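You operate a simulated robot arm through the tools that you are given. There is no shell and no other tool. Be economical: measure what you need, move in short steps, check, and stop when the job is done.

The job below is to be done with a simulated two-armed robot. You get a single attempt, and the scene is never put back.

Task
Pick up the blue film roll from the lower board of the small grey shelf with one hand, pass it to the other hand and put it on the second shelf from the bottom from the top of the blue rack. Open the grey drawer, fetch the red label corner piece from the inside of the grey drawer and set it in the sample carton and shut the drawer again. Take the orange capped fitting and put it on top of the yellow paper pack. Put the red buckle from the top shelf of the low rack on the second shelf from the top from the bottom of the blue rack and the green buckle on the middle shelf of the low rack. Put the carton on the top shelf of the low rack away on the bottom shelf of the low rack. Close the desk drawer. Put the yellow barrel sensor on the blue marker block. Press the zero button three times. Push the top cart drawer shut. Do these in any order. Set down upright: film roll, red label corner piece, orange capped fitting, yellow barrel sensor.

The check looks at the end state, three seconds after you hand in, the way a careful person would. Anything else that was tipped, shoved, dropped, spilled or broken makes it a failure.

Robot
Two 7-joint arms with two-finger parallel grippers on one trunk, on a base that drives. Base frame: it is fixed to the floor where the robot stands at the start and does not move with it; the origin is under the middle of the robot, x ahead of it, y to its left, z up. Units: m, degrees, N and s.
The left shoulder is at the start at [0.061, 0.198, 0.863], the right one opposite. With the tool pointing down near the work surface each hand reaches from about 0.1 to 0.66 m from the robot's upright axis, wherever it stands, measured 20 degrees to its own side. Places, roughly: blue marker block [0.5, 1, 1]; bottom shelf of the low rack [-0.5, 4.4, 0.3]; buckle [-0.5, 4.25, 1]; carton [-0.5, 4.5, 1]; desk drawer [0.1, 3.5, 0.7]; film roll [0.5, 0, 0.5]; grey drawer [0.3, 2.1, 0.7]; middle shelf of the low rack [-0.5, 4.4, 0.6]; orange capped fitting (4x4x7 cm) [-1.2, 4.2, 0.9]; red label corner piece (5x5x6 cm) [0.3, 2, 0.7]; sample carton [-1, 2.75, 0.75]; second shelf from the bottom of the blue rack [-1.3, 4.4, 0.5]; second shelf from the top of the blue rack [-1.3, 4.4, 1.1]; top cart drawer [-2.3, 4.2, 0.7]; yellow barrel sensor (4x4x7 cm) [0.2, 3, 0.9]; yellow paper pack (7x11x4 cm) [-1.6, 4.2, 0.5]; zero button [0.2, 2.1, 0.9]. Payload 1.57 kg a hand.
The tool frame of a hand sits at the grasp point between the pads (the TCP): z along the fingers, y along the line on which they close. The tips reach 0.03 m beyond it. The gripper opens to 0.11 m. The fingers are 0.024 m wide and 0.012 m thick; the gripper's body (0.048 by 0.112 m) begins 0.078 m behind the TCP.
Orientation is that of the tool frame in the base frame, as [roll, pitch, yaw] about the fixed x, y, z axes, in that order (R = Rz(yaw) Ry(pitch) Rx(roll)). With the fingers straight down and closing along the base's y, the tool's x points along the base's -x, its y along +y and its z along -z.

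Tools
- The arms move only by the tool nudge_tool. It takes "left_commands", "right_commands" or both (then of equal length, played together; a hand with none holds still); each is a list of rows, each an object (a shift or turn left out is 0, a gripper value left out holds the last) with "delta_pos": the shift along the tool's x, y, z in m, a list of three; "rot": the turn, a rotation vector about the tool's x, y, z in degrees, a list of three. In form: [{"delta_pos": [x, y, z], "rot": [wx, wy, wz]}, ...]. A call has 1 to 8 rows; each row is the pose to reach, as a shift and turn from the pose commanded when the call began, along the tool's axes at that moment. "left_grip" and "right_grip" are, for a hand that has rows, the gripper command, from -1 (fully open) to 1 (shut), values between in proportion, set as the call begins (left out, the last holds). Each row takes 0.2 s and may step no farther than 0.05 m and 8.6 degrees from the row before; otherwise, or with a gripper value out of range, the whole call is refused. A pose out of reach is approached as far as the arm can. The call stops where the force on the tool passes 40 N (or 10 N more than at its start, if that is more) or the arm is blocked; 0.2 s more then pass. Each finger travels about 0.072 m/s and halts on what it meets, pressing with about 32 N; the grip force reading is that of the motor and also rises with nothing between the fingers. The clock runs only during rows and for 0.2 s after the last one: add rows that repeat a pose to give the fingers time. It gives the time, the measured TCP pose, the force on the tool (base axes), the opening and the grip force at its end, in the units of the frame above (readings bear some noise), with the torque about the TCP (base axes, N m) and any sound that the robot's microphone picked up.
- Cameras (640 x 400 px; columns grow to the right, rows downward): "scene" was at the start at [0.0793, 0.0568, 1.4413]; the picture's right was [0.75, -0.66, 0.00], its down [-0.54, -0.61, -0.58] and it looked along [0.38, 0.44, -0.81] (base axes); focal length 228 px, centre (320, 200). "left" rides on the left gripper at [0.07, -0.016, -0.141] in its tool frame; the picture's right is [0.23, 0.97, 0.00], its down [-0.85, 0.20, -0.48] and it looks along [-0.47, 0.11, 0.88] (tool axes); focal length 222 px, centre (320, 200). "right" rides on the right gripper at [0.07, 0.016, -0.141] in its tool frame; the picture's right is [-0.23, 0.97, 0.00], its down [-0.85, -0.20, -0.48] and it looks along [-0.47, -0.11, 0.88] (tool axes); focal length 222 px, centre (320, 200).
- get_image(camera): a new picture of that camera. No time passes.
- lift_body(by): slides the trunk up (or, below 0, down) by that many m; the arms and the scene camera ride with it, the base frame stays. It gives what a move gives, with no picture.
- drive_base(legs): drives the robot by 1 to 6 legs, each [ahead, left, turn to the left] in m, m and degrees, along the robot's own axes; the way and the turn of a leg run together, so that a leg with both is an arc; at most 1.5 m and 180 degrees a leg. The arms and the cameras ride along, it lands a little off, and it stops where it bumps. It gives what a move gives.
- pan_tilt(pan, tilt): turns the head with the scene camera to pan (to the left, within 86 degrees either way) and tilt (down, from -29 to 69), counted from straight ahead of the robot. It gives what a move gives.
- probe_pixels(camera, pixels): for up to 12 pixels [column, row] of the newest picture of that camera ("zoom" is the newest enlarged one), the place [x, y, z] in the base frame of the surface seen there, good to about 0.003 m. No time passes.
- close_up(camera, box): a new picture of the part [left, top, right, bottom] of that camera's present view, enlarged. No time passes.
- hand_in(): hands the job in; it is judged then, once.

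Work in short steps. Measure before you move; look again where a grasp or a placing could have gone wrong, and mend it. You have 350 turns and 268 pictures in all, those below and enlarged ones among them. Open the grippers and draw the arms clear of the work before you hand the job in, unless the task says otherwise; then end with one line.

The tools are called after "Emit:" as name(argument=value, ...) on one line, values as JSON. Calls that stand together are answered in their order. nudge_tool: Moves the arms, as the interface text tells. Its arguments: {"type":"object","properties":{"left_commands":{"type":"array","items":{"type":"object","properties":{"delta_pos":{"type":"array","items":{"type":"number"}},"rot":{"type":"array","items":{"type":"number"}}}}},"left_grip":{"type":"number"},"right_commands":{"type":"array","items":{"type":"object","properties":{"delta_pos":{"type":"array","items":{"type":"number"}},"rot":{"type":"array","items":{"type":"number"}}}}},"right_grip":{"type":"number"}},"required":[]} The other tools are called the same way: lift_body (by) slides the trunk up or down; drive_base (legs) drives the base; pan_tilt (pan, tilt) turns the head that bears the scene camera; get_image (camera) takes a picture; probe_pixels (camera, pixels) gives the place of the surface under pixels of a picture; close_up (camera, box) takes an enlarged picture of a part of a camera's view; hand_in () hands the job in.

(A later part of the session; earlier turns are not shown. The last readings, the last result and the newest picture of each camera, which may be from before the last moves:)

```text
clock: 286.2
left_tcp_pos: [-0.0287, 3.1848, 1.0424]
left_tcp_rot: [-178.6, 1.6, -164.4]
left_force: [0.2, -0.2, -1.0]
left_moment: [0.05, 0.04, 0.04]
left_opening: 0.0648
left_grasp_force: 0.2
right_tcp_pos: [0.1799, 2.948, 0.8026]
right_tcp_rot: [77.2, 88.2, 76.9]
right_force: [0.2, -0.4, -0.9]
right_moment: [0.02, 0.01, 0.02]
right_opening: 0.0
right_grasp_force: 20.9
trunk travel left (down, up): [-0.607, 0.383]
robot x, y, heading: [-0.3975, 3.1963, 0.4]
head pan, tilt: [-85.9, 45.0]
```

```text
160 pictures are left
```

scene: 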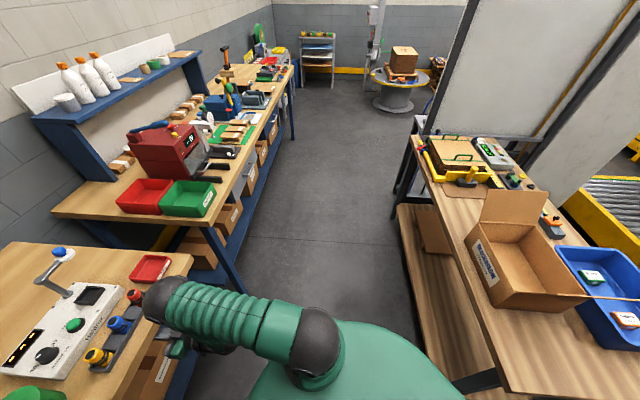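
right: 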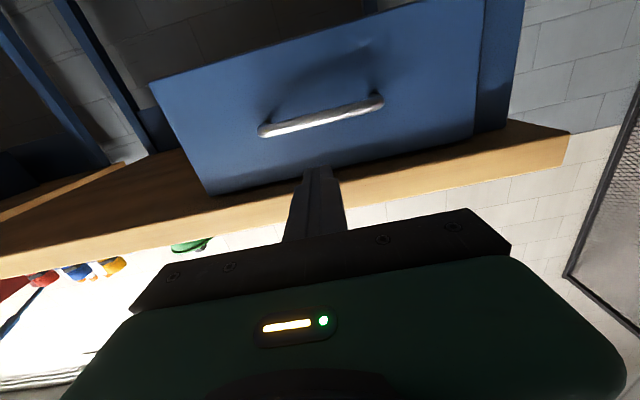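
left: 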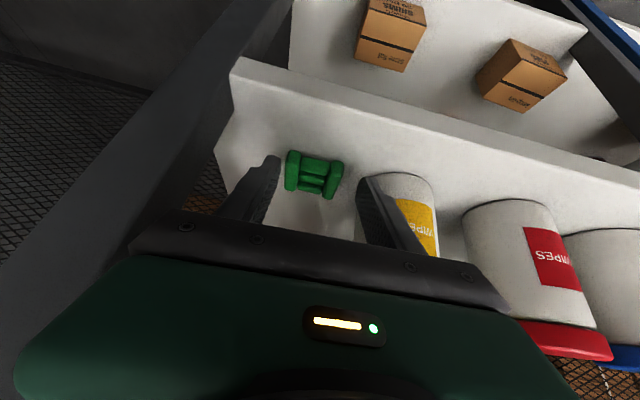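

The table's contents look undisturbed. The right hand is under the desk overhang, so I back off 0.15 and then look at the sensors.

Emit:
drive_base(legs=[[-0.13, 0, 0]])

Emit:
pan_tilt(pan=-15, tilt=50)

Emit:
get_image(camera="scene")

```text
clock: 287.5
left_tcp_pos: [-0.1583, 3.1852, 1.0435]
left_tcp_rot: [-178.7, 1.5, -164.5]
left_force: [-0.3, -0.4, -0.6]
left_moment: [0.0, -0.03, -0.01]
left_opening: 0.0649
left_grasp_force: 0.2
right_tcp_pos: [0.051, 2.9479, 0.8034]
right_tcp_rot: [78.3, 88.3, 78.0]
right_force: [-0.1, -0.1, -0.6]
right_moment: [0.02, 0.04, 0.02]
right_opening: 0.0
right_grasp_force: 21.3
trunk travel left (down, up): [-0.607, 0.383]
robot x, y, heading: [-0.5266, 3.2026, 0.3]
head pan, tilt: [-85.9, 45.0]
```

```text
clock: 288.9
left_tcp_pos: [-0.1604, 3.1855, 1.0438]
left_tcp_rot: [-178.6, 1.6, -164.4]
left_force: [-0.1, 0.9, -0.1]
left_moment: [0.0, -0.01, 0.02]
left_opening: 0.0651
left_grasp_force: 0.2
right_tcp_pos: [0.0481, 2.9472, 0.8029]
right_tcp_rot: [74.6, 88.2, 74.3]
right_force: [-0.2, -0.3, 0.3]
right_moment: [0.01, -0.03, -0.02]
right_opening: 0.0
right_grasp_force: 21.7
trunk travel left (down, up): [-0.607, 0.383]
robot x, y, heading: [-0.5313, 3.1996, 0.1]
head pan, tilt: [-15.0, 50.0]
```

```text
159 pictures are left
```

scene: 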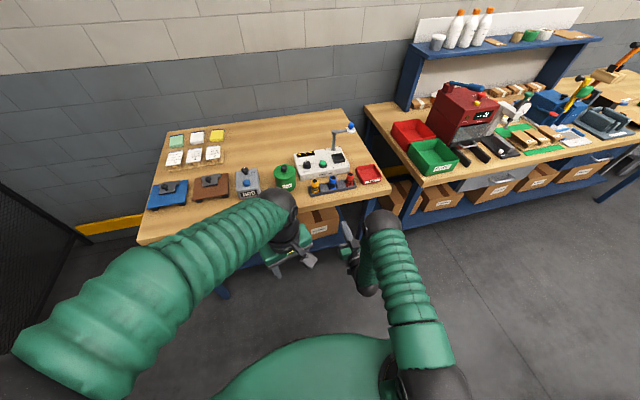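

I zoom in on the sensor holder and measure.

Emit:
close_up(camera="scene", box=[290, 160, 390, 210])

Emit:
probe_pixels(camera="zoom", pixels=[[160, 140], [160, 165], [160, 190], [270, 135], [380, 130], [140, 165], [182, 165], [160, 215], [220, 195], [230, 60], [160, 128]])

```text
6.40 times, centred on (340, 185) of scene
```

zoom: 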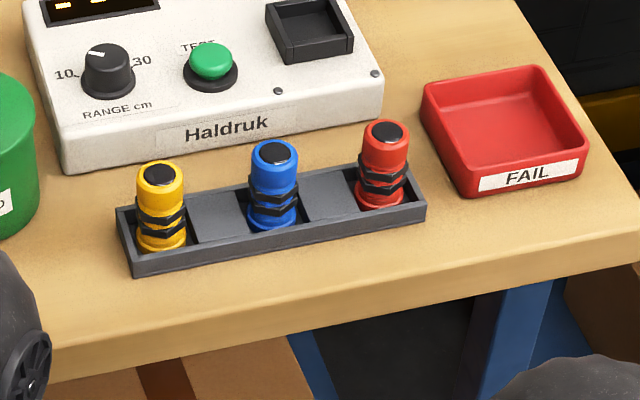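

```text
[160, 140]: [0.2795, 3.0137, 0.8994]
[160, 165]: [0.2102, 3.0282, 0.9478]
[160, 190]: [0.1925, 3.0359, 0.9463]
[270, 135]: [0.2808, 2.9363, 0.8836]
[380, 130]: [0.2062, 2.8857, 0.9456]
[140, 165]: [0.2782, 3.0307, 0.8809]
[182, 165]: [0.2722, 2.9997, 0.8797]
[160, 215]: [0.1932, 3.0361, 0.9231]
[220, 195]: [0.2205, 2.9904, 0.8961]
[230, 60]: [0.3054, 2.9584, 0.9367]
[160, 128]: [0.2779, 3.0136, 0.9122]
```

Yellow sensor axis ≈(0.209, 3.03), top 0.948, holder top ≈0.897. First I turn the right hand back down so it clears the bench, and straighten the left's yaw.

Emit:
nudge_tool(right_commands=[{"rot": [0, 8, 0]}, {"rot": [0, 16, 0]}, {"rot": [0, 24, 0]}, {"rot": [0, 32, 0]}, {"rot": [0, 40, 0]}, {"rot": [0, 48, 0]}, {"rot": [0, 56, 0]}, {"rot": [0, 64, 0]}], left_commands=[{"rot": [0, 0, 2]}, {"rot": [0, 0, 4]}, {"rot": [0, 0, 6]}, {"rot": [0, 0, 8]}, {"rot": [0, 0, 10]}, {"rot": [0, 0, 12]}, {"rot": [0, 0, 14]}, {"rot": [0, 0, 15.6]}])

Emit:
nudge_tool(right_commands=[{"rot": [0, 8, 0]}, {"rot": [0, 16, 0]}, {"rot": [0, 24, 0]}, {"rot": [0, 24, 0]}])

```text
clock: 290.7
left_tcp_pos: [-0.1589, 3.1852, 1.0438]
left_tcp_rot: [-179.1, 1.9, -180.0]
left_force: [0.1, -0.5, 0.1]
left_moment: [-0.04, 0.03, 0.01]
left_opening: 0.0648
left_grasp_force: 0.0
right_tcp_pos: [0.0495, 2.947, 0.8043]
right_tcp_rot: [178.0, 26.4, 178.8]
right_force: [-0.2, -0.2, -0.7]
right_moment: [-0.05, 0.02, 0.0]
right_opening: 0.0001
right_grasp_force: 21.8
trunk travel left (down, up): [-0.607, 0.383]
robot x, y, heading: [-0.5274, 3.1959, 0.2]
head pan, tilt: [-15.0, 50.0]
```

```text
clock: 291.7
left_tcp_pos: [-0.1612, 3.1855, 1.0436]
left_tcp_rot: [-179.0, 2.0, -180.0]
left_force: [0.3, -0.1, 0.1]
left_moment: [0.01, 0.0, -0.02]
left_opening: 0.0651
left_grasp_force: 0.0
right_tcp_pos: [0.0488, 2.9476, 0.8036]
right_tcp_rot: [178.2, 2.4, 179.7]
right_force: [0.1, 0.2, -0.2]
right_moment: [0.0, 0.02, -0.01]
right_opening: 0.0
right_grasp_force: 21.6
trunk travel left (down, up): [-0.607, 0.383]
robot x, y, heading: [-0.5291, 3.1965, 0.4]
head pan, tilt: [-15.0, 50.0]
```

Both hands point down. Raise the trunk 0.25, retract the right a bit, and drive to about (-0.29, 2.94).

Emit:
lift_body(by=0.25)

Emit:
nudge_tool(right_commands=[{"delta_pos": [0.04, 0, 0]}, {"delta_pos": [0.08, 0, 0]}, {"delta_pos": [0.12, 0, 0]}, {"delta_pos": [0.15, 0, 0]}])

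Emit:
drive_base(legs=[[0.2, 0, 0], [0, -0.26, 0]])

Emit:
get_image(camera="scene")

Emit:
get_image(camera="left")

```text
clock: 294.3
left_tcp_pos: [-0.1594, 3.1847, 1.2939]
left_tcp_rot: [-179.2, 1.9, -180.0]
left_force: [-0.3, 0.3, 1.0]
left_moment: [-0.01, -0.02, 0.01]
left_opening: 0.0649
left_grasp_force: 0.0
right_tcp_pos: [0.0487, 2.9478, 1.0546]
right_tcp_rot: [178.1, 2.6, 179.6]
right_force: [0.0, -0.4, -0.3]
right_moment: [0.0, -0.03, 0.01]
right_opening: 0.0
right_grasp_force: 21.6
trunk travel left (down, up): [-0.857, 0.133]
robot x, y, heading: [-0.5257, 3.196, -0.0]
head pan, tilt: [-15.0, 50.0]
```

```text
clock: 295.3
left_tcp_pos: [-0.1612, 3.1855, 1.2923]
left_tcp_rot: [-179.0, 2.0, -180.0]
left_force: [-0.6, 0.1, -0.4]
left_moment: [-0.03, 0.01, 0.03]
left_opening: 0.0651
left_grasp_force: 0.0
right_tcp_pos: [-0.1014, 2.9494, 1.0464]
right_tcp_rot: [178.2, 2.6, 179.5]
right_force: [-0.9, 0.7, 0.4]
right_moment: [0.02, -0.01, -0.01]
right_opening: 0.0002
right_grasp_force: 21.4
trunk travel left (down, up): [-0.857, 0.133]
robot x, y, heading: [-0.5286, 3.1983, 0.3]
head pan, tilt: [-15.0, 50.0]
```

```text
clock: 298.4
left_tcp_pos: [0.0409, 2.9356, 1.2945]
left_tcp_rot: [-178.8, 2.1, -180.0]
left_force: [-0.3, -0.3, 0.0]
left_moment: [0.0, 0.01, 0.01]
left_opening: 0.0652
left_grasp_force: 0.0
right_tcp_pos: [0.0994, 2.6968, 1.0502]
right_tcp_rot: [178.7, 2.7, 179.6]
right_force: [0.4, 0.0, 0.0]
right_moment: [-0.03, 0.01, 0.0]
right_opening: 0.0
right_grasp_force: 21.0
trunk travel left (down, up): [-0.857, 0.133]
robot x, y, heading: [-0.3286, 2.9417, 0.2]
head pan, tilt: [-15.0, 50.0]
```

```text
157 pictures are left
```

scene: 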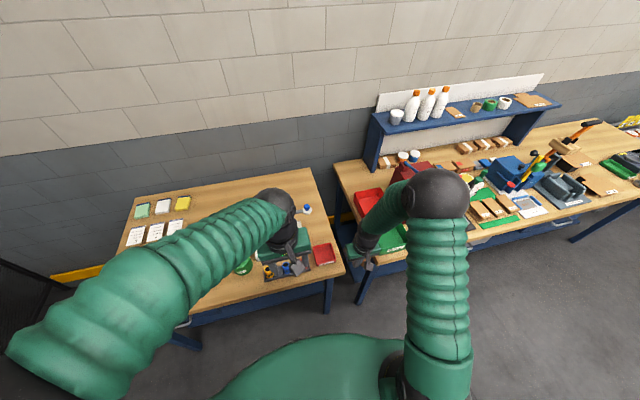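

```text
156 pictures are left
```

left: 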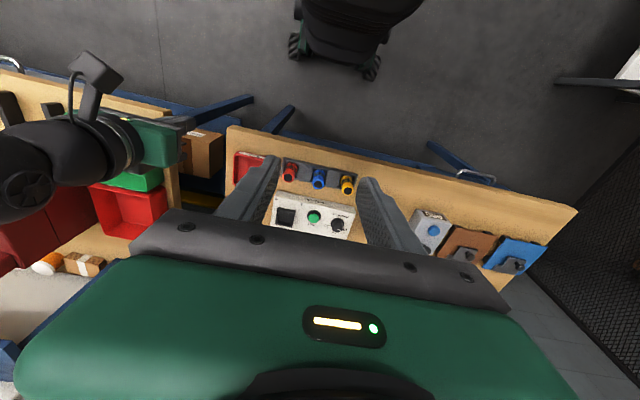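

I bring the left hand above the yellow sensor.

Emit:
nudge_tool(left_commands=[{"delta_pos": [-0.04, 0.02, 0], "rot": [0, 1, 0]}, {"delta_pos": [-0.08, 0.045, 0], "rot": [0, 2, 0]}, {"delta_pos": [-0.12, 0.07, 0], "rot": [0, 2, 0]}, {"delta_pos": [-0.16, 0.09, 0], "rot": [0, 2, 0]}, {"delta_pos": [-0.168, 0.094, 0.045], "rot": [0, 2, 0]}, {"delta_pos": [-0.168, 0.094, 0.09], "rot": [0, 2, 0]}, {"delta_pos": [-0.168, 0.094, 0.135], "rot": [0, 2, 0]}, {"delta_pos": [-0.168, 0.094, 0.18], "rot": [0, 2, 0]}])

Emit:
get_image(camera="left")

```text
clock: 300.2
left_tcp_pos: [0.2167, 3.0224, 1.1184]
left_tcp_rot: [-178.9, 0.0, -179.9]
left_force: [-0.4, 0.7, 0.2]
left_moment: [0.01, 0.02, 0.01]
left_opening: 0.0647
left_grasp_force: 0.1
right_tcp_pos: [0.101, 2.6957, 1.049]
right_tcp_rot: [178.5, 2.5, 179.5]
right_force: [-0.4, -0.4, 0.4]
right_moment: [-0.07, 0.0, 0.01]
right_opening: 0.0
right_grasp_force: 21.6
trunk travel left (down, up): [-0.857, 0.133]
robot x, y, heading: [-0.3255, 2.9386, 0.1]
head pan, tilt: [-15.0, 50.0]
```

```text
155 pictures are left
```

left: 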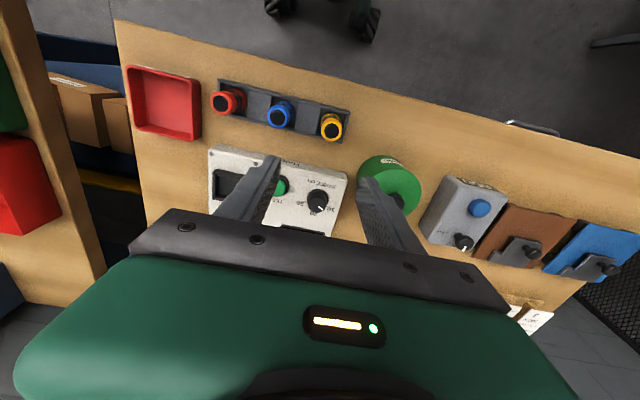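

The sensor appears at (331,126), about where expected directly below the TCP. Probe it.

Emit:
probe_pixels(camera="left", pixels=[[330, 124], [324, 124], [337, 124], [330, 116], [330, 133], [280, 117], [345, 130], [319, 118]])

```text
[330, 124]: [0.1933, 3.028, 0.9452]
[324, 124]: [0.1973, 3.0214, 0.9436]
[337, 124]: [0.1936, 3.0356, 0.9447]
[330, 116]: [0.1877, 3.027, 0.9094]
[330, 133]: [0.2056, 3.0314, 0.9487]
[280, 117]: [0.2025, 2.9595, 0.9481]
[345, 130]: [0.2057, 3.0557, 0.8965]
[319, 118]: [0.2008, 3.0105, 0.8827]
```

Centre ≈(0.203, 3.029). Align and lower to z≈1.0, then check.

Emit:
nudge_tool(left_commands=[{"delta_pos": [0.0137, 0.0066, 0.03]}, {"delta_pos": [0.0137, 0.0066, 0.06]}, {"delta_pos": [0.0137, 0.0066, 0.09]}, {"delta_pos": [0.0137, 0.0066, 0.118]}, {"delta_pos": [0.0137, 0.0066, 0.118]}])

Emit:
get_image(camera="left")

Emit:
close_up(camera="scene", box=[210, 190, 350, 290])

```text
clock: 301.4
left_tcp_pos: [0.2004, 3.0259, 1.0006]
left_tcp_rot: [-178.9, 0.0, 179.9]
left_force: [0.0, -0.1, -0.1]
left_moment: [0.01, -0.01, -0.02]
left_opening: 0.065
left_grasp_force: 0.1
right_tcp_pos: [0.101, 2.6924, 1.0493]
right_tcp_rot: [178.4, 2.5, 179.6]
right_force: [-0.4, -0.3, 0.1]
right_moment: [-0.03, 0.0, 0.06]
right_opening: 0.0002
right_grasp_force: 22.0
trunk travel left (down, up): [-0.857, 0.133]
robot x, y, heading: [-0.3272, 2.942, 0.2]
head pan, tilt: [-15.0, 50.0]
```

```text
154 pictures are left
```

left: 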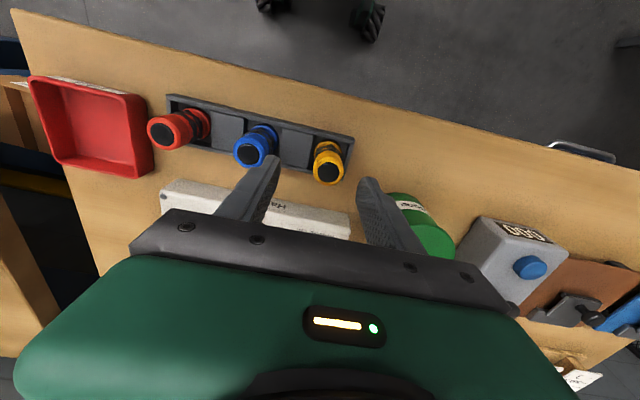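

```text
4.00 times, centred on (280, 240) of scene
```

zoom: 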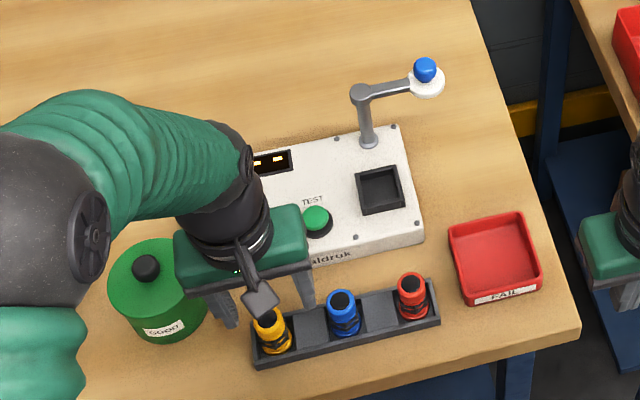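

By projection the sensor is ~9 mm further in +y. I probe again to confirm.

Emit:
probe_pixels(camera="left", pixels=[[329, 170], [317, 172], [341, 168], [329, 160], [329, 182]])

```text
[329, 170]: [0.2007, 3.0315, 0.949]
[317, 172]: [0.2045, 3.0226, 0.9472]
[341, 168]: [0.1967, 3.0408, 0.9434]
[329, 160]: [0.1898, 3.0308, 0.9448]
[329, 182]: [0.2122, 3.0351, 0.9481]
```

Centre (0.201, 3.0325). Shift 6 mm, lower to z=0.937 and grip.

Emit:
nudge_tool(left_commands=[{"delta_pos": [0, 0.006, 0.02]}, {"delta_pos": [0, 0.006, 0.04]}, {"delta_pos": [0, 0.006, 0.055]}, {"delta_pos": [0, 0.006, 0.063]}, {"delta_pos": [0, 0.006, 0.063]}])

Emit:
nudge_tool(left_commands=[{}, {}, {}, {}], left_grip=1)

Emit:
get_image(camera="left")

```text
clock: 302.6
left_tcp_pos: [0.2015, 3.0307, 0.9366]
left_tcp_rot: [-178.8, 0.0, 179.9]
left_force: [0.2, -0.6, 0.3]
left_moment: [0.03, 0.01, 0.01]
left_opening: 0.065
left_grasp_force: 0.0
right_tcp_pos: [0.0985, 2.693, 1.0481]
right_tcp_rot: [178.3, 2.6, 179.6]
right_force: [0.0, -0.4, 0.3]
right_moment: [0.02, 0.0, -0.01]
right_opening: 0.0
right_grasp_force: 21.1
trunk travel left (down, up): [-0.857, 0.133]
robot x, y, heading: [-0.3245, 2.9424, 0.2]
head pan, tilt: [-15.0, 50.0]
```

```text
clock: 303.6
left_tcp_pos: [0.2024, 3.0299, 0.9374]
left_tcp_rot: [-178.9, 0.1, 179.9]
left_force: [-0.5, 0.1, 0.9]
left_moment: [0.04, 0.0, 0.03]
left_opening: 0.0321
left_grasp_force: 31.9
right_tcp_pos: [0.0997, 2.6938, 1.0493]
right_tcp_rot: [178.4, 2.6, 179.6]
right_force: [0.4, 0.7, -0.4]
right_moment: [0.0, 0.02, 0.01]
right_opening: 0.0001
right_grasp_force: 21.2
trunk travel left (down, up): [-0.857, 0.133]
robot x, y, heading: [-0.329, 2.9413, 0.0]
head pan, tilt: [-15.0, 50.0]
```

```text
152 pictures are left
```

left: 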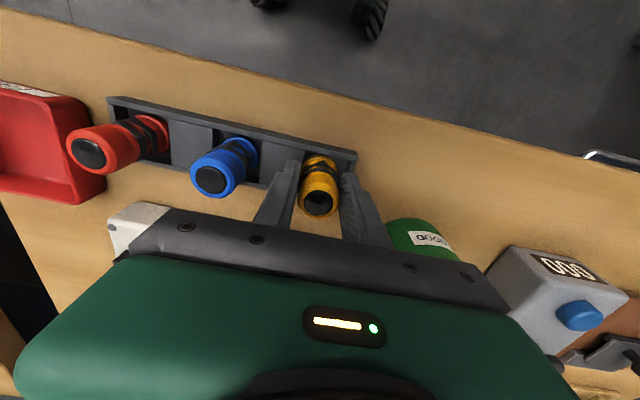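

Gripped. Lift straight up and check.

Emit:
nudge_tool(left_commands=[{"delta_pos": [0, 0, -0.03]}, {"delta_pos": [0, 0, -0.06]}, {"delta_pos": [0, 0, -0.1]}, {"delta_pos": [0, 0, -0.14]}, {"delta_pos": [0, 0, -0.16]}])

Emit:
get_image(camera="left")

Emit:
get_image(camera="scene")

```text
clock: 304.8
left_tcp_pos: [0.1995, 3.0347, 1.0978]
left_tcp_rot: [-178.9, 0.0, 180.0]
left_force: [0.1, -0.5, -0.3]
left_moment: [0.0, -0.01, -0.03]
left_opening: 0.0325
left_grasp_force: 32.5
right_tcp_pos: [0.0985, 2.6956, 1.0497]
right_tcp_rot: [178.5, 2.5, 179.6]
right_force: [0.1, 0.1, 0.7]
right_moment: [-0.02, -0.01, -0.01]
right_opening: 0.0
right_grasp_force: 21.1
trunk travel left (down, up): [-0.857, 0.133]
robot x, y, heading: [-0.33, 2.9418, 0.3]
head pan, tilt: [-15.0, 50.0]
```

```text
151 pictures are left
```

left: 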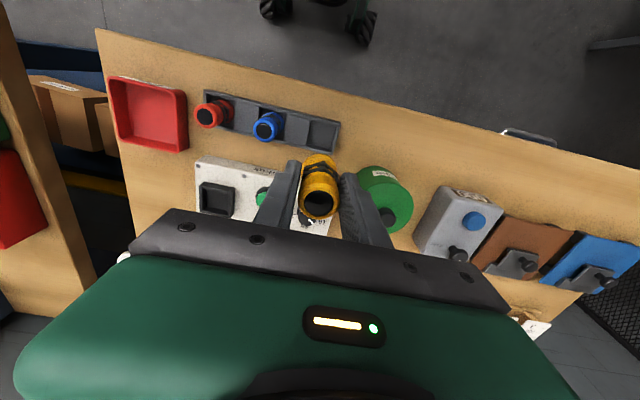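

```text
150 pictures are left
```

scene: 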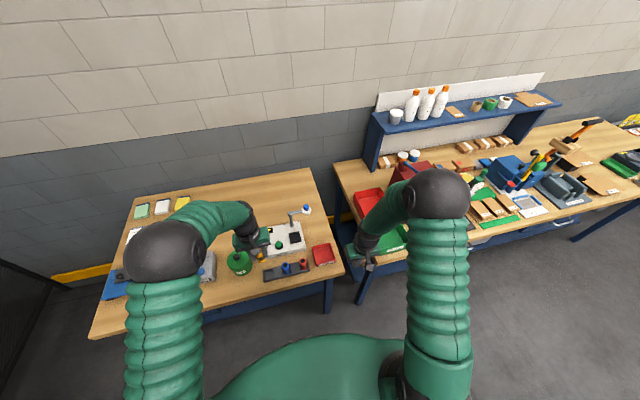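

Held. I retract both hands off the bench, back off slightly to x≈-0.42, and slide along the corridor to y≈1.0, checking with the camera en route.

Emit:
nudge_tool(left_commands=[{"delta_pos": [0.04, 0, 0]}, {"delta_pos": [0.08, 0, 0]}, {"delta_pos": [0.12, 0, 0]}, {"delta_pos": [0.15, 0, 0]}], right_commands=[{"delta_pos": [0.02, 0, 0]}, {"delta_pos": [0.04, 0, 0]}, {"delta_pos": [0.05, 0, 0]}, {"delta_pos": [0.05, 0, 0]}])

Emit:
drive_base(legs=[[-0.09, 0, 0], [0, -1.0, 0]])

Emit:
pan_tilt(pan=-25, tilt=40)

Emit:
get_image(camera="scene")

```text
clock: 305.8
left_tcp_pos: [0.0504, 3.0334, 1.0982]
left_tcp_rot: [-178.9, 0.0, 179.9]
left_force: [-0.7, 0.3, -1.5]
left_moment: [-0.01, -0.01, 0.01]
left_opening: 0.0322
left_grasp_force: 32.0
right_tcp_pos: [0.0494, 2.695, 1.0466]
right_tcp_rot: [178.4, 2.6, 179.7]
right_force: [0.4, -1.2, 1.1]
right_moment: [-0.02, -0.03, -0.04]
right_opening: 0.0003
right_grasp_force: 20.9
trunk travel left (down, up): [-0.857, 0.133]
robot x, y, heading: [-0.3262, 2.9385, 0.2]
head pan, tilt: [-15.0, 50.0]
```

```text
clock: 311.7
left_tcp_pos: [-0.0356, 2.0312, 1.0947]
left_tcp_rot: [-178.7, 0.0, 179.9]
left_force: [0.5, 0.3, -1.4]
left_moment: [0.0, 0.01, -0.01]
left_opening: 0.0323
left_grasp_force: 32.2
right_tcp_pos: [-0.0385, 1.6908, 1.0463]
right_tcp_rot: [178.4, 2.5, 179.7]
right_force: [-0.1, 0.2, 0.6]
right_moment: [0.01, 0.02, 0.0]
right_opening: 0.0001
right_grasp_force: 21.6
trunk travel left (down, up): [-0.857, 0.133]
robot x, y, heading: [-0.4128, 1.9373, -0.1]
head pan, tilt: [-15.0, 50.0]
```

```text
clock: 312.4
left_tcp_pos: [-0.0368, 2.029, 1.0971]
left_tcp_rot: [-178.9, 0.1, 179.9]
left_force: [-0.6, 0.4, -1.0]
left_moment: [-0.01, -0.02, 0.01]
left_opening: 0.0319
left_grasp_force: 31.9
right_tcp_pos: [-0.0387, 1.6911, 1.047]
right_tcp_rot: [178.3, 2.6, 179.6]
right_force: [-0.4, -0.3, -0.3]
right_moment: [-0.02, -0.04, -0.02]
right_opening: 0.0
right_grasp_force: 21.2
trunk travel left (down, up): [-0.857, 0.133]
robot x, y, heading: [-0.4144, 1.9381, 0.0]
head pan, tilt: [-25.0, 40.0]
```

```text
149 pictures are left
```

scene: 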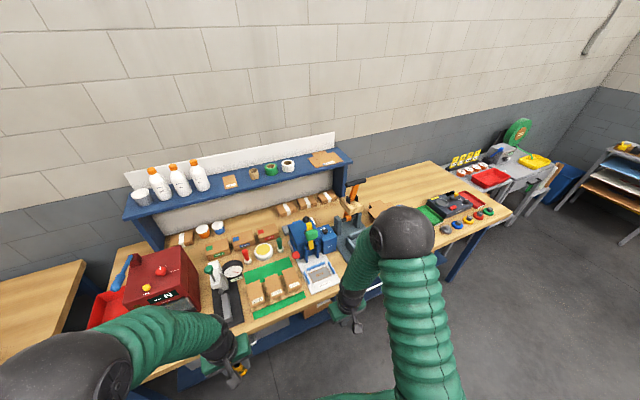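

Continue 0.85 m further and look for the blue marker block.

Emit:
drive_base(legs=[[0, -0.9, 0]])

Emit:
pan_tilt(pan=0, tilt=45)

Emit:
get_image(camera="scene")

```text
clock: 317.2
left_tcp_pos: [-0.0351, 1.124, 1.097]
left_tcp_rot: [-178.7, 0.1, 180.0]
left_force: [0.4, 0.2, -1.2]
left_moment: [-0.02, -0.04, -0.01]
left_opening: 0.032
left_grasp_force: 31.9
right_tcp_pos: [-0.0351, 0.7846, 1.0474]
right_tcp_rot: [178.6, 2.6, 179.7]
right_force: [-0.1, 0.5, 0.0]
right_moment: [-0.03, 0.0, -0.07]
right_opening: 0.0001
right_grasp_force: 21.5
trunk travel left (down, up): [-0.857, 0.133]
robot x, y, heading: [-0.4101, 1.0216, 0.4]
head pan, tilt: [-25.0, 40.0]
```

```text
clock: 318.1
left_tcp_pos: [-0.0353, 1.1218, 1.097]
left_tcp_rot: [-178.8, 0.2, 180.0]
left_force: [0.0, 0.2, -0.3]
left_moment: [-0.02, 0.0, 0.0]
left_opening: 0.0322
left_grasp_force: 32.4
right_tcp_pos: [-0.0363, 0.7823, 1.0478]
right_tcp_rot: [178.6, 2.7, 179.7]
right_force: [0.1, 0.4, 0.7]
right_moment: [0.01, 0.02, 0.02]
right_opening: 0.0
right_grasp_force: 20.9
trunk travel left (down, up): [-0.857, 0.133]
robot x, y, heading: [-0.4123, 1.0263, 0.5]
head pan, tilt: [0.0, 45.0]
```

```text
148 pictures are left
```

scene: 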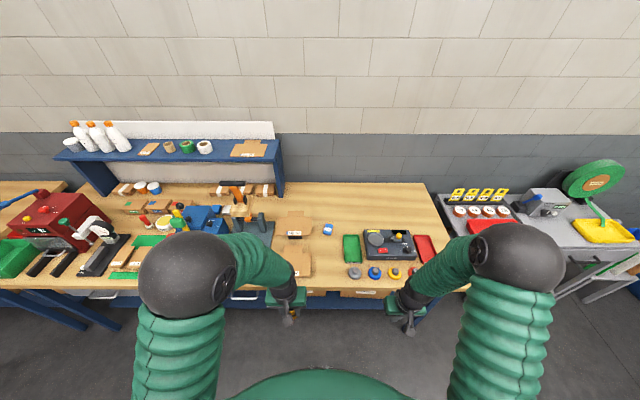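

The small blue block is at (328,230). I zoom and measure it.

Emit:
close_up(camera="scene", box=[270, 195, 400, 285])

Emit:
probe_pixels(camera="zoom", pixels=[[265, 150], [310, 150], [287, 140], [287, 165], [290, 178], [265, 165], [305, 170], [285, 135], [150, 175], [160, 330], [400, 245]])

```text
4.44 times, centred on (335, 240) of scene
```

zoom: 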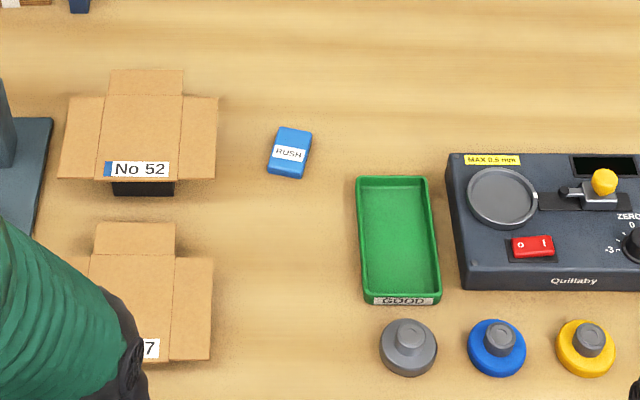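

```text
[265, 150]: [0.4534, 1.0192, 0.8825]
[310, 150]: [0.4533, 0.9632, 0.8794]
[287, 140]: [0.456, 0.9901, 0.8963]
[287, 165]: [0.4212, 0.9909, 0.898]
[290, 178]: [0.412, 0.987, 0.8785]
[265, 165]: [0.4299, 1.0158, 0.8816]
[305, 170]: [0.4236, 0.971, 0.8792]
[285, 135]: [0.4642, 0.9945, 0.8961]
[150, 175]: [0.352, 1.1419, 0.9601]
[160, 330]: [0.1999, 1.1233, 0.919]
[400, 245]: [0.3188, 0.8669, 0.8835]
```

Block centre ≈(0.441, 0.989), top 0.897. Drive to about (-0.13, 0.89), then carry the sensor over it.

Emit:
drive_base(legs=[[0, -0.136, 0], [0.27, 0, 0]])

Emit:
nudge_tool(left_commands=[{"delta_pos": [-0.04, 0, 0]}, {"delta_pos": [-0.08, 0, 0]}, {"delta_pos": [-0.12, 0, 0]}, {"delta_pos": [-0.16, 0, 0]}, {"delta_pos": [-0.19, 0, 0]}, {"delta_pos": [-0.19, 0, 0]}])

Emit:
get_image(camera="left")

Emit:
get_image(camera="scene")

```text
clock: 320.9
left_tcp_pos: [0.2297, 0.9836, 1.0975]
left_tcp_rot: [-178.9, 0.3, 180.0]
left_force: [0.5, -0.1, -0.7]
left_moment: [0.02, -0.01, 0.01]
left_opening: 0.0322
left_grasp_force: 32.1
right_tcp_pos: [0.2305, 0.6464, 1.0489]
right_tcp_rot: [178.3, 2.9, 179.8]
right_force: [0.1, 0.9, 0.1]
right_moment: [-0.01, 0.0, 0.03]
right_opening: 0.0001
right_grasp_force: 21.0
trunk travel left (down, up): [-0.857, 0.133]
robot x, y, heading: [-0.1438, 0.8928, 0.3]
head pan, tilt: [0.0, 45.0]
```

```text
clock: 322.3
left_tcp_pos: [0.421, 0.9872, 1.0985]
left_tcp_rot: [-178.6, 0.2, 179.8]
left_force: [0.5, -0.9, -0.6]
left_moment: [0.03, 0.03, -0.04]
left_opening: 0.0323
left_grasp_force: 31.9
right_tcp_pos: [0.2309, 0.6492, 1.0484]
right_tcp_rot: [178.5, 2.7, 179.7]
right_force: [-0.1, -0.8, 0.5]
right_moment: [0.04, -0.02, 0.01]
right_opening: 0.0002
right_grasp_force: 21.6
trunk travel left (down, up): [-0.857, 0.133]
robot x, y, heading: [-0.1458, 0.892, 0.5]
head pan, tilt: [0.0, 45.0]
```

```text
146 pictures are left
```

left: 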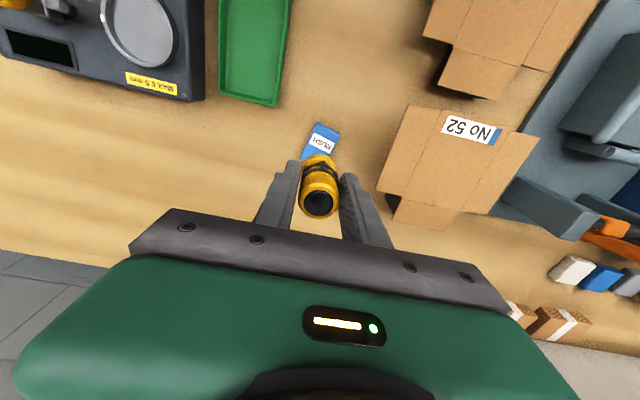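

```text
145 pictures are left
```

scene: 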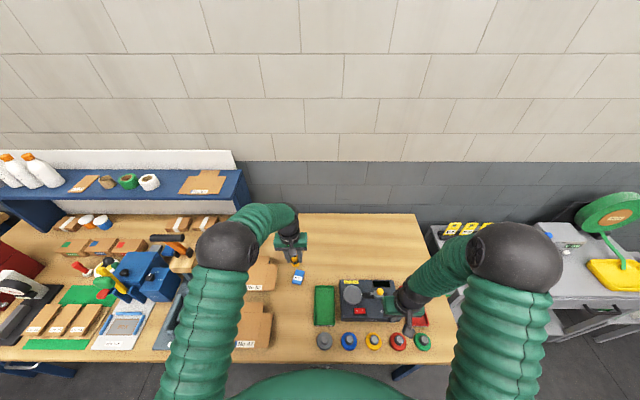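

I zoom the scene to re-measure the block from this closer place.

Emit:
close_up(camera="scene", box=[265, 255, 335, 300])

Emit:
probe_pixels(camera="zoom", pixels=[[300, 160], [300, 225], [265, 190], [350, 190], [305, 190], [270, 235], [345, 160]])

```text
8.89 times, centred on (300, 278) of scene
```

zoom: 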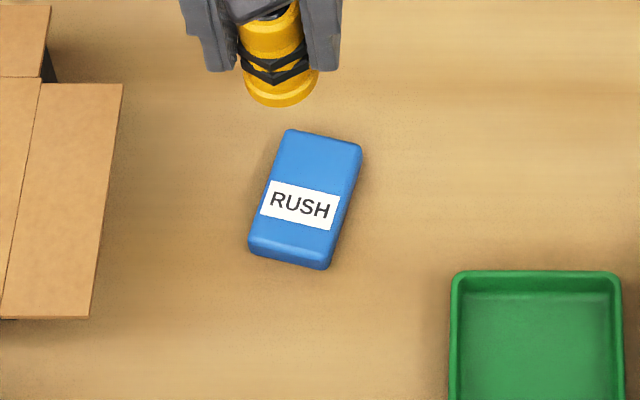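

```text
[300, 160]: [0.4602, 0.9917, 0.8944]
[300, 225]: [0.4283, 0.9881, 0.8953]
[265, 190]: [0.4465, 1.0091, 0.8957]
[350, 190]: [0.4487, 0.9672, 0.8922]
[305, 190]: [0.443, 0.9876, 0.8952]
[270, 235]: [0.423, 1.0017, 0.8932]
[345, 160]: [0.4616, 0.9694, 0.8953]
```

Block centre (0.4425, 0.986), top 0.895. Move 2 cm further and lower to ~1.5 cm above.

Emit:
nudge_tool(left_commands=[{"delta_pos": [-0.0215, 0, 0.02]}, {"delta_pos": [-0.0215, -0.001, 0.05]}, {"delta_pos": [-0.0215, -0.001, 0.08]}, {"delta_pos": [-0.0215, -0.001, 0.105]}, {"delta_pos": [-0.0215, -0.001, 0.125]}, {"delta_pos": [-0.0215, -0.001, 0.125]}])

Emit:
close_up(camera="scene", box=[265, 240, 335, 300])

Emit:
get_image(camera="left")

```text
clock: 323.7
left_tcp_pos: [0.4458, 0.9923, 0.9729]
left_tcp_rot: [-178.3, 0.3, -179.9]
left_force: [-0.3, -0.1, 0.1]
left_moment: [-0.05, -0.01, 0.03]
left_opening: 0.0321
left_grasp_force: 31.7
right_tcp_pos: [0.232, 0.659, 1.0516]
right_tcp_rot: [179.0, 2.8, 179.8]
right_force: [0.2, 1.0, -0.4]
right_moment: [-0.03, 0.01, 0.02]
right_opening: 0.0
right_grasp_force: 21.4
trunk travel left (down, up): [-0.857, 0.133]
robot x, y, heading: [-0.1458, 0.8922, 0.3]
head pan, tilt: [0.0, 45.0]
```

```text
6.67 times, centred on (300, 270) of scene
```

zoom: 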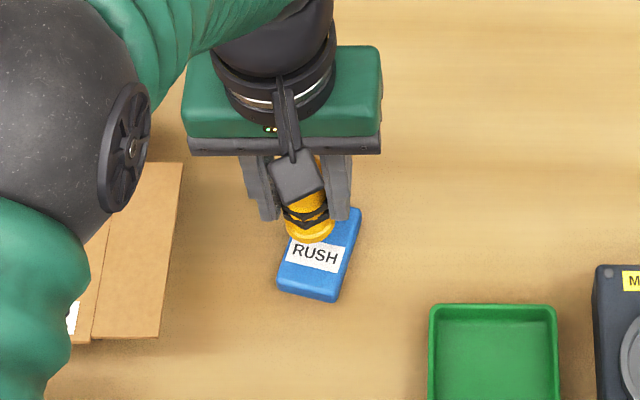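

```text
142 pictures are left
```

left: 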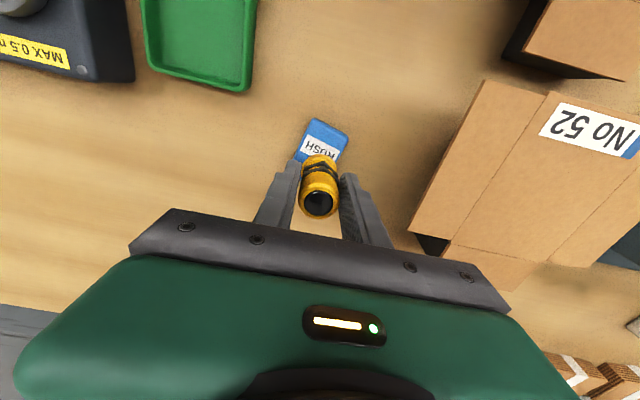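

Correct by −5 mm in y and −3 mm in x, then lower gently to contact.

Emit:
nudge_tool(left_commands=[{"delta_pos": [0.003, -0.005, 0.006]}, {"delta_pos": [0.003, -0.005, 0.011]}, {"delta_pos": [0.003, -0.005, 0.015]}, {"delta_pos": [0.003, -0.005, 0.018]}, {"delta_pos": [0.003, -0.005, 0.018]}])

Emit:
close_up(camera="scene", box=[265, 240, 335, 300])

```text
clock: 324.9
left_tcp_pos: [0.4417, 0.9822, 0.954]
left_tcp_rot: [-178.6, 0.2, 180.0]
left_force: [0.6, 0.4, -1.6]
left_moment: [0.01, 0.01, 0.0]
left_opening: 0.0322
left_grasp_force: 32.6
right_tcp_pos: [0.2321, 0.6538, 1.0494]
right_tcp_rot: [178.8, 2.7, 179.8]
right_force: [0.2, -0.2, 0.4]
right_moment: [0.0, 0.03, 0.04]
right_opening: 0.0
right_grasp_force: 21.2
trunk travel left (down, up): [-0.857, 0.133]
robot x, y, heading: [-0.1425, 0.8883, 0.4]
head pan, tilt: [0.0, 45.0]
```

```text
6.67 times, centred on (300, 270) of scene
```

zoom: 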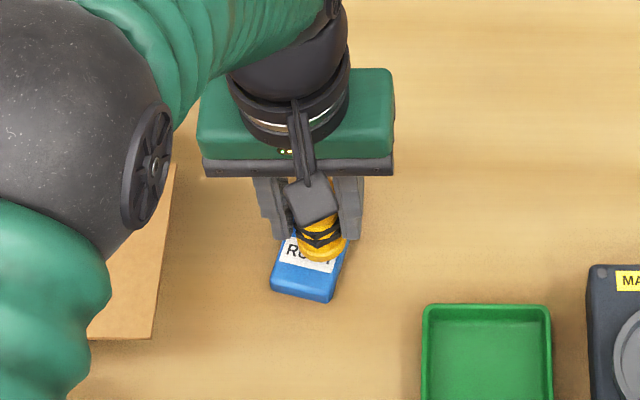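

The sensor sits ~6 mm too far to −y relative to the block. Shift +5 mm before touching down.

Emit:
nudge_tool(left_commands=[{"delta_pos": [-0.001, 0.003, 0]}, {"delta_pos": [-0.001, 0.005, 0]}, {"delta_pos": [-0.001, 0.005, 0]}, {"delta_pos": [-0.001, 0.005, 0]}])

Emit:
close_up(camera="scene", box=[275, 255, 325, 295])

```text
clock: 325.9
left_tcp_pos: [0.4437, 0.9872, 0.9548]
left_tcp_rot: [-178.5, 0.2, 180.0]
left_force: [-0.3, -0.9, -0.9]
left_moment: [0.0, 0.04, 0.0]
left_opening: 0.0323
left_grasp_force: 31.8
right_tcp_pos: [0.2321, 0.6532, 1.0491]
right_tcp_rot: [178.7, 2.7, 179.8]
right_force: [-0.2, 0.4, 0.1]
right_moment: [0.01, -0.01, 0.01]
right_opening: 0.0
right_grasp_force: 21.4
trunk travel left (down, up): [-0.857, 0.133]
robot x, y, heading: [-0.1431, 0.8885, 0.2]
head pan, tilt: [0.0, 45.0]
```

```text
10.00 times, centred on (300, 275) of scene
```

zoom: 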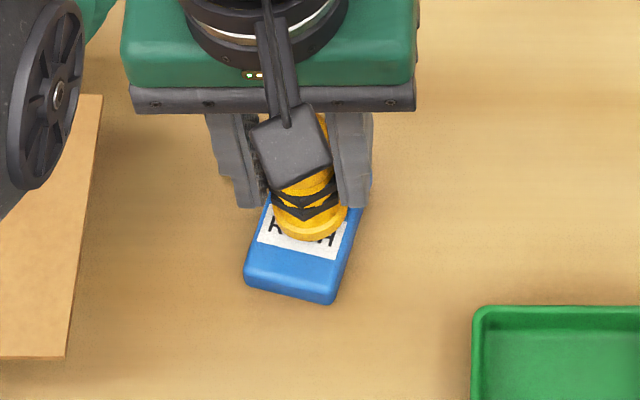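

Well centred. Lower in millimetre steps until touch.

Emit:
nudge_tool(left_commands=[{"delta_pos": [0.001, 0, 0.002]}, {"delta_pos": [0.001, 0, 0.004]}, {"delta_pos": [0.001, 0, 0.006]}, {"delta_pos": [0.001, 0, 0.007]}, {"delta_pos": [0.001, 0, 0.007]}])

```text
clock: 327.1
left_tcp_pos: [0.4416, 0.9876, 0.9493]
left_tcp_rot: [-178.5, 0.5, 180.0]
left_force: [2.2, 2.0, 20.8]
left_moment: [0.32, -0.09, -0.02]
left_opening: 0.0322
left_grasp_force: 32.1
right_tcp_pos: [0.2292, 0.653, 1.051]
right_tcp_rot: [178.7, 2.8, 179.8]
right_force: [-0.6, 0.5, 0.0]
right_moment: [-0.04, 0.01, 0.03]
right_opening: 0.0001
right_grasp_force: 20.9
trunk travel left (down, up): [-0.857, 0.133]
robot x, y, heading: [-0.1421, 0.8913, 0.5]
head pan, tilt: [0.0, 45.0]
```

Contact (21 N). Ease up 2 mm, release, then rise.

Emit:
nudge_tool(left_commands=[{"delta_pos": [0, 0, -0.002]}, {"delta_pos": [0, 0, -0.0025]}])

Emit:
nudge_tool(left_commands=[{}, {}, {}, {}], left_grip=-0.4)

Emit:
nudge_tool(left_commands=[{"delta_pos": [0, 0, -0.02]}, {"delta_pos": [0, 0, -0.05]}, {"delta_pos": [0, 0, -0.09]}, {"delta_pos": [0, 0, -0.13]}, {"delta_pos": [0, 0, -0.15]}])

Emit:
get_image(camera="left")

Emit:
close_up(camera="scene", box=[275, 255, 325, 295])

```text
clock: 327.7
left_tcp_pos: [0.4404, 0.9877, 0.95]
left_tcp_rot: [-178.6, 0.1, -180.0]
left_force: [3.5, 0.8, 10.0]
left_moment: [0.18, -0.18, -0.05]
left_opening: 0.0323
left_grasp_force: 31.8
right_tcp_pos: [0.2307, 0.6531, 1.0489]
right_tcp_rot: [178.6, 2.8, 179.7]
right_force: [-0.6, 0.6, 0.0]
right_moment: [-0.02, -0.03, 0.01]
right_opening: 0.0
right_grasp_force: 21.1
trunk travel left (down, up): [-0.857, 0.133]
robot x, y, heading: [-0.1438, 0.8921, 0.3]
head pan, tilt: [0.0, 45.0]
```

```text
clock: 328.7
left_tcp_pos: [0.4418, 0.9877, 0.9496]
left_tcp_rot: [-178.4, 0.2, 179.9]
left_force: [-1.0, 0.4, -0.2]
left_moment: [-0.01, 0.02, -0.02]
left_opening: 0.0769
left_grasp_force: 0.0
right_tcp_pos: [0.2316, 0.6518, 1.0502]
right_tcp_rot: [178.7, 2.7, 179.8]
right_force: [-0.1, -0.6, 0.0]
right_moment: [-0.01, 0.02, -0.04]
right_opening: 0.0001
right_grasp_force: 21.2
trunk travel left (down, up): [-0.857, 0.133]
robot x, y, heading: [-0.1444, 0.892, 0.4]
head pan, tilt: [0.0, 45.0]
```

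```text
clock: 329.9
left_tcp_pos: [0.4413, 0.9916, 1.101]
left_tcp_rot: [-178.5, 0.2, 180.0]
left_force: [-0.5, -0.1, -0.5]
left_moment: [0.0, -0.01, 0.01]
left_opening: 0.0768
left_grasp_force: 0.1
right_tcp_pos: [0.2312, 0.6524, 1.0484]
right_tcp_rot: [178.7, 2.7, 179.7]
right_force: [0.9, 0.1, 0.3]
right_moment: [-0.01, 0.0, 0.0]
right_opening: 0.0002
right_grasp_force: 21.4
trunk travel left (down, up): [-0.857, 0.133]
robot x, y, heading: [-0.1445, 0.8909, 0.6]
head pan, tilt: [0.0, 45.0]
```

```text
139 pictures are left
```

left: 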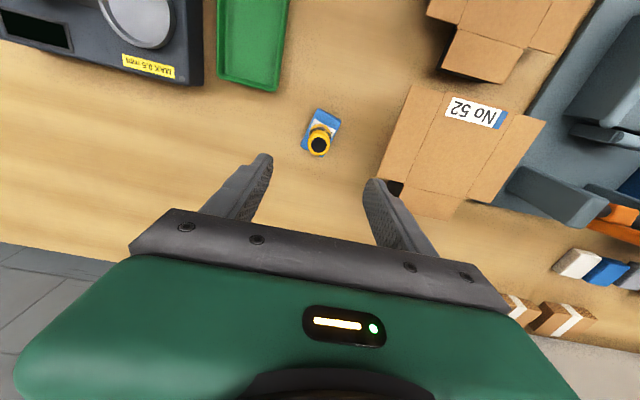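

```text
10.00 times, centred on (300, 275) of scene
```

zoom: 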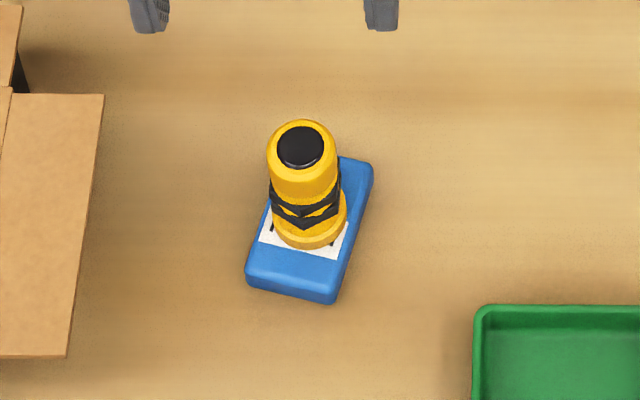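

The sensor stands upright on the block. Next the zero button and grey drawer at y≈2.1: retract and drive there.

Emit:
nudge_tool(left_commands=[{"delta_pos": [0.04, 0, -0.02]}, {"delta_pos": [0.08, 0, -0.04]}, {"delta_pos": [0.12, 0, -0.06]}, {"delta_pos": [0.16, 0, -0.06]}, {"delta_pos": [0.2, 0, -0.06]}])

Emit:
drive_base(legs=[[-0.27, 0, 0], [0, 1.1, 0]])

Emit:
get_image(camera="scene")

```text
clock: 331.1
left_tcp_pos: [0.2388, 0.9928, 1.1602]
left_tcp_rot: [-178.5, 0.5, 180.0]
left_force: [-0.7, 0.6, -0.5]
left_moment: [0.03, -0.03, -0.05]
left_opening: 0.0769
left_grasp_force: 0.0
right_tcp_pos: [0.2291, 0.6529, 1.0495]
right_tcp_rot: [178.7, 2.9, 179.7]
right_force: [0.5, -0.3, 0.1]
right_moment: [0.02, 0.0, 0.0]
right_opening: 0.0001
right_grasp_force: 20.6
trunk travel left (down, up): [-0.857, 0.133]
robot x, y, heading: [-0.1436, 0.8913, 0.2]
head pan, tilt: [0.0, 45.0]
```

```text
clock: 338.1
left_tcp_pos: [-0.0294, 2.0674, 1.1599]
left_tcp_rot: [-178.6, 0.2, 179.9]
left_force: [0.6, -0.3, -0.1]
left_moment: [0.01, -0.02, 0.01]
left_opening: 0.0768
left_grasp_force: 0.1
right_tcp_pos: [-0.0391, 1.7289, 1.048]
right_tcp_rot: [178.7, 2.8, 179.8]
right_force: [-0.4, -0.8, 0.0]
right_moment: [0.02, -0.01, 0.0]
right_opening: 0.0
right_grasp_force: 21.1
trunk travel left (down, up): [-0.857, 0.133]
robot x, y, heading: [-0.4132, 1.9683, 0.5]
head pan, tilt: [0.0, 45.0]
```

```text
137 pictures are left
```

scene: 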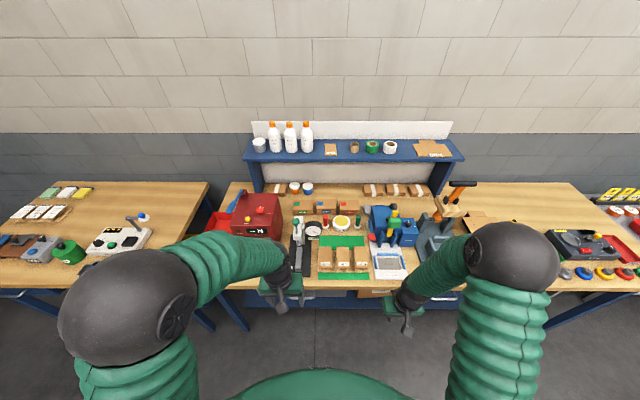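

Emit:
close_up(camera="scene", box=[210, 170, 450, 310])

Emit:
close_up(camera="scene", box=[285, 210, 355, 280])

```text
2.67 times, centred on (330, 240) of scene
```

zoom: 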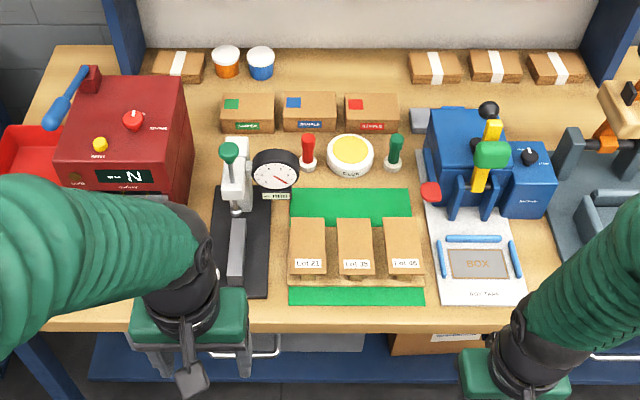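

```text
5.71 times, centred on (320, 245) of scene
```

zoom: 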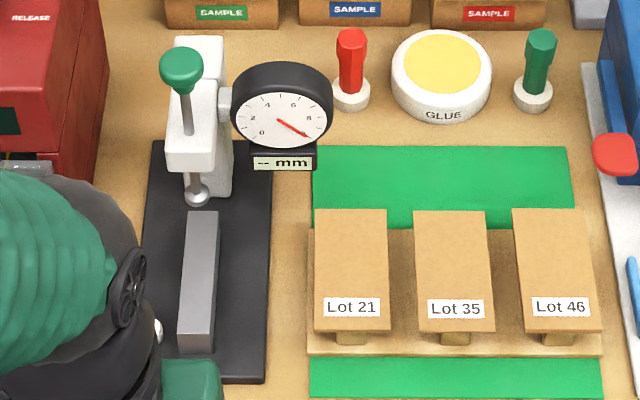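

Candidates: the yellow button on the red machine or something at the dial gauge base. I move the left hand aside (retract robot 0.1) and zoom.

Emit:
probe_pixels(camera="zoom", pixels=[[157, 330], [200, 250], [60, 170], [180, 65]])

Emit:
drive_base(legs=[[0, -0.35, 0]])

Emit:
pan_tilt(pan=40, tilt=45)

Emit:
get_image(camera="scene")

```text
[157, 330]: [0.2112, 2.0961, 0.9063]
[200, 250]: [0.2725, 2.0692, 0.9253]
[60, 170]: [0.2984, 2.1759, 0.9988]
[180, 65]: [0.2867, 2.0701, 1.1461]
```

```text
clock: 340.4
left_tcp_pos: [-0.0297, 1.7333, 1.159]
left_tcp_rot: [-177.7, 0.3, 179.9]
left_force: [0.1, 1.0, -0.4]
left_moment: [-0.09, 0.0, -0.03]
left_opening: 0.077
left_grasp_force: 0.0
right_tcp_pos: [-0.039, 1.3938, 1.052]
right_tcp_rot: [179.4, 2.7, 179.6]
right_force: [0.1, 1.4, -0.1]
right_moment: [-0.07, 0.0, -0.03]
right_opening: 0.0
right_grasp_force: 21.3
trunk travel left (down, up): [-0.857, 0.133]
robot x, y, heading: [-0.4148, 1.6213, -0.2]
head pan, tilt: [0.0, 45.0]
```

```text
clock: 341.5
left_tcp_pos: [-0.0297, 1.7198, 1.1607]
left_tcp_rot: [-178.5, 0.4, 179.9]
left_force: [0.6, -0.5, -0.1]
left_moment: [0.03, -0.01, 0.0]
left_opening: 0.077
left_grasp_force: 0.1
right_tcp_pos: [-0.0408, 1.3812, 1.0499]
right_tcp_rot: [178.6, 2.9, 179.6]
right_force: [0.2, 0.1, -0.1]
right_moment: [0.02, -0.02, 0.01]
right_opening: 0.0
right_grasp_force: 20.9
trunk travel left (down, up): [-0.857, 0.133]
robot x, y, heading: [-0.4115, 1.6237, 0.3]
head pan, tilt: [40.0, 45.0]
```

```text
134 pictures are left
```

scene: 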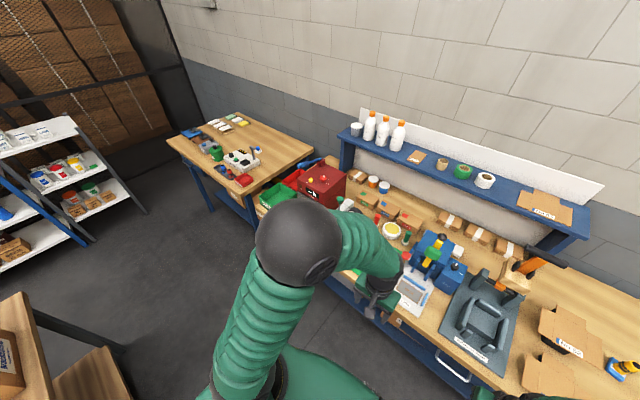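

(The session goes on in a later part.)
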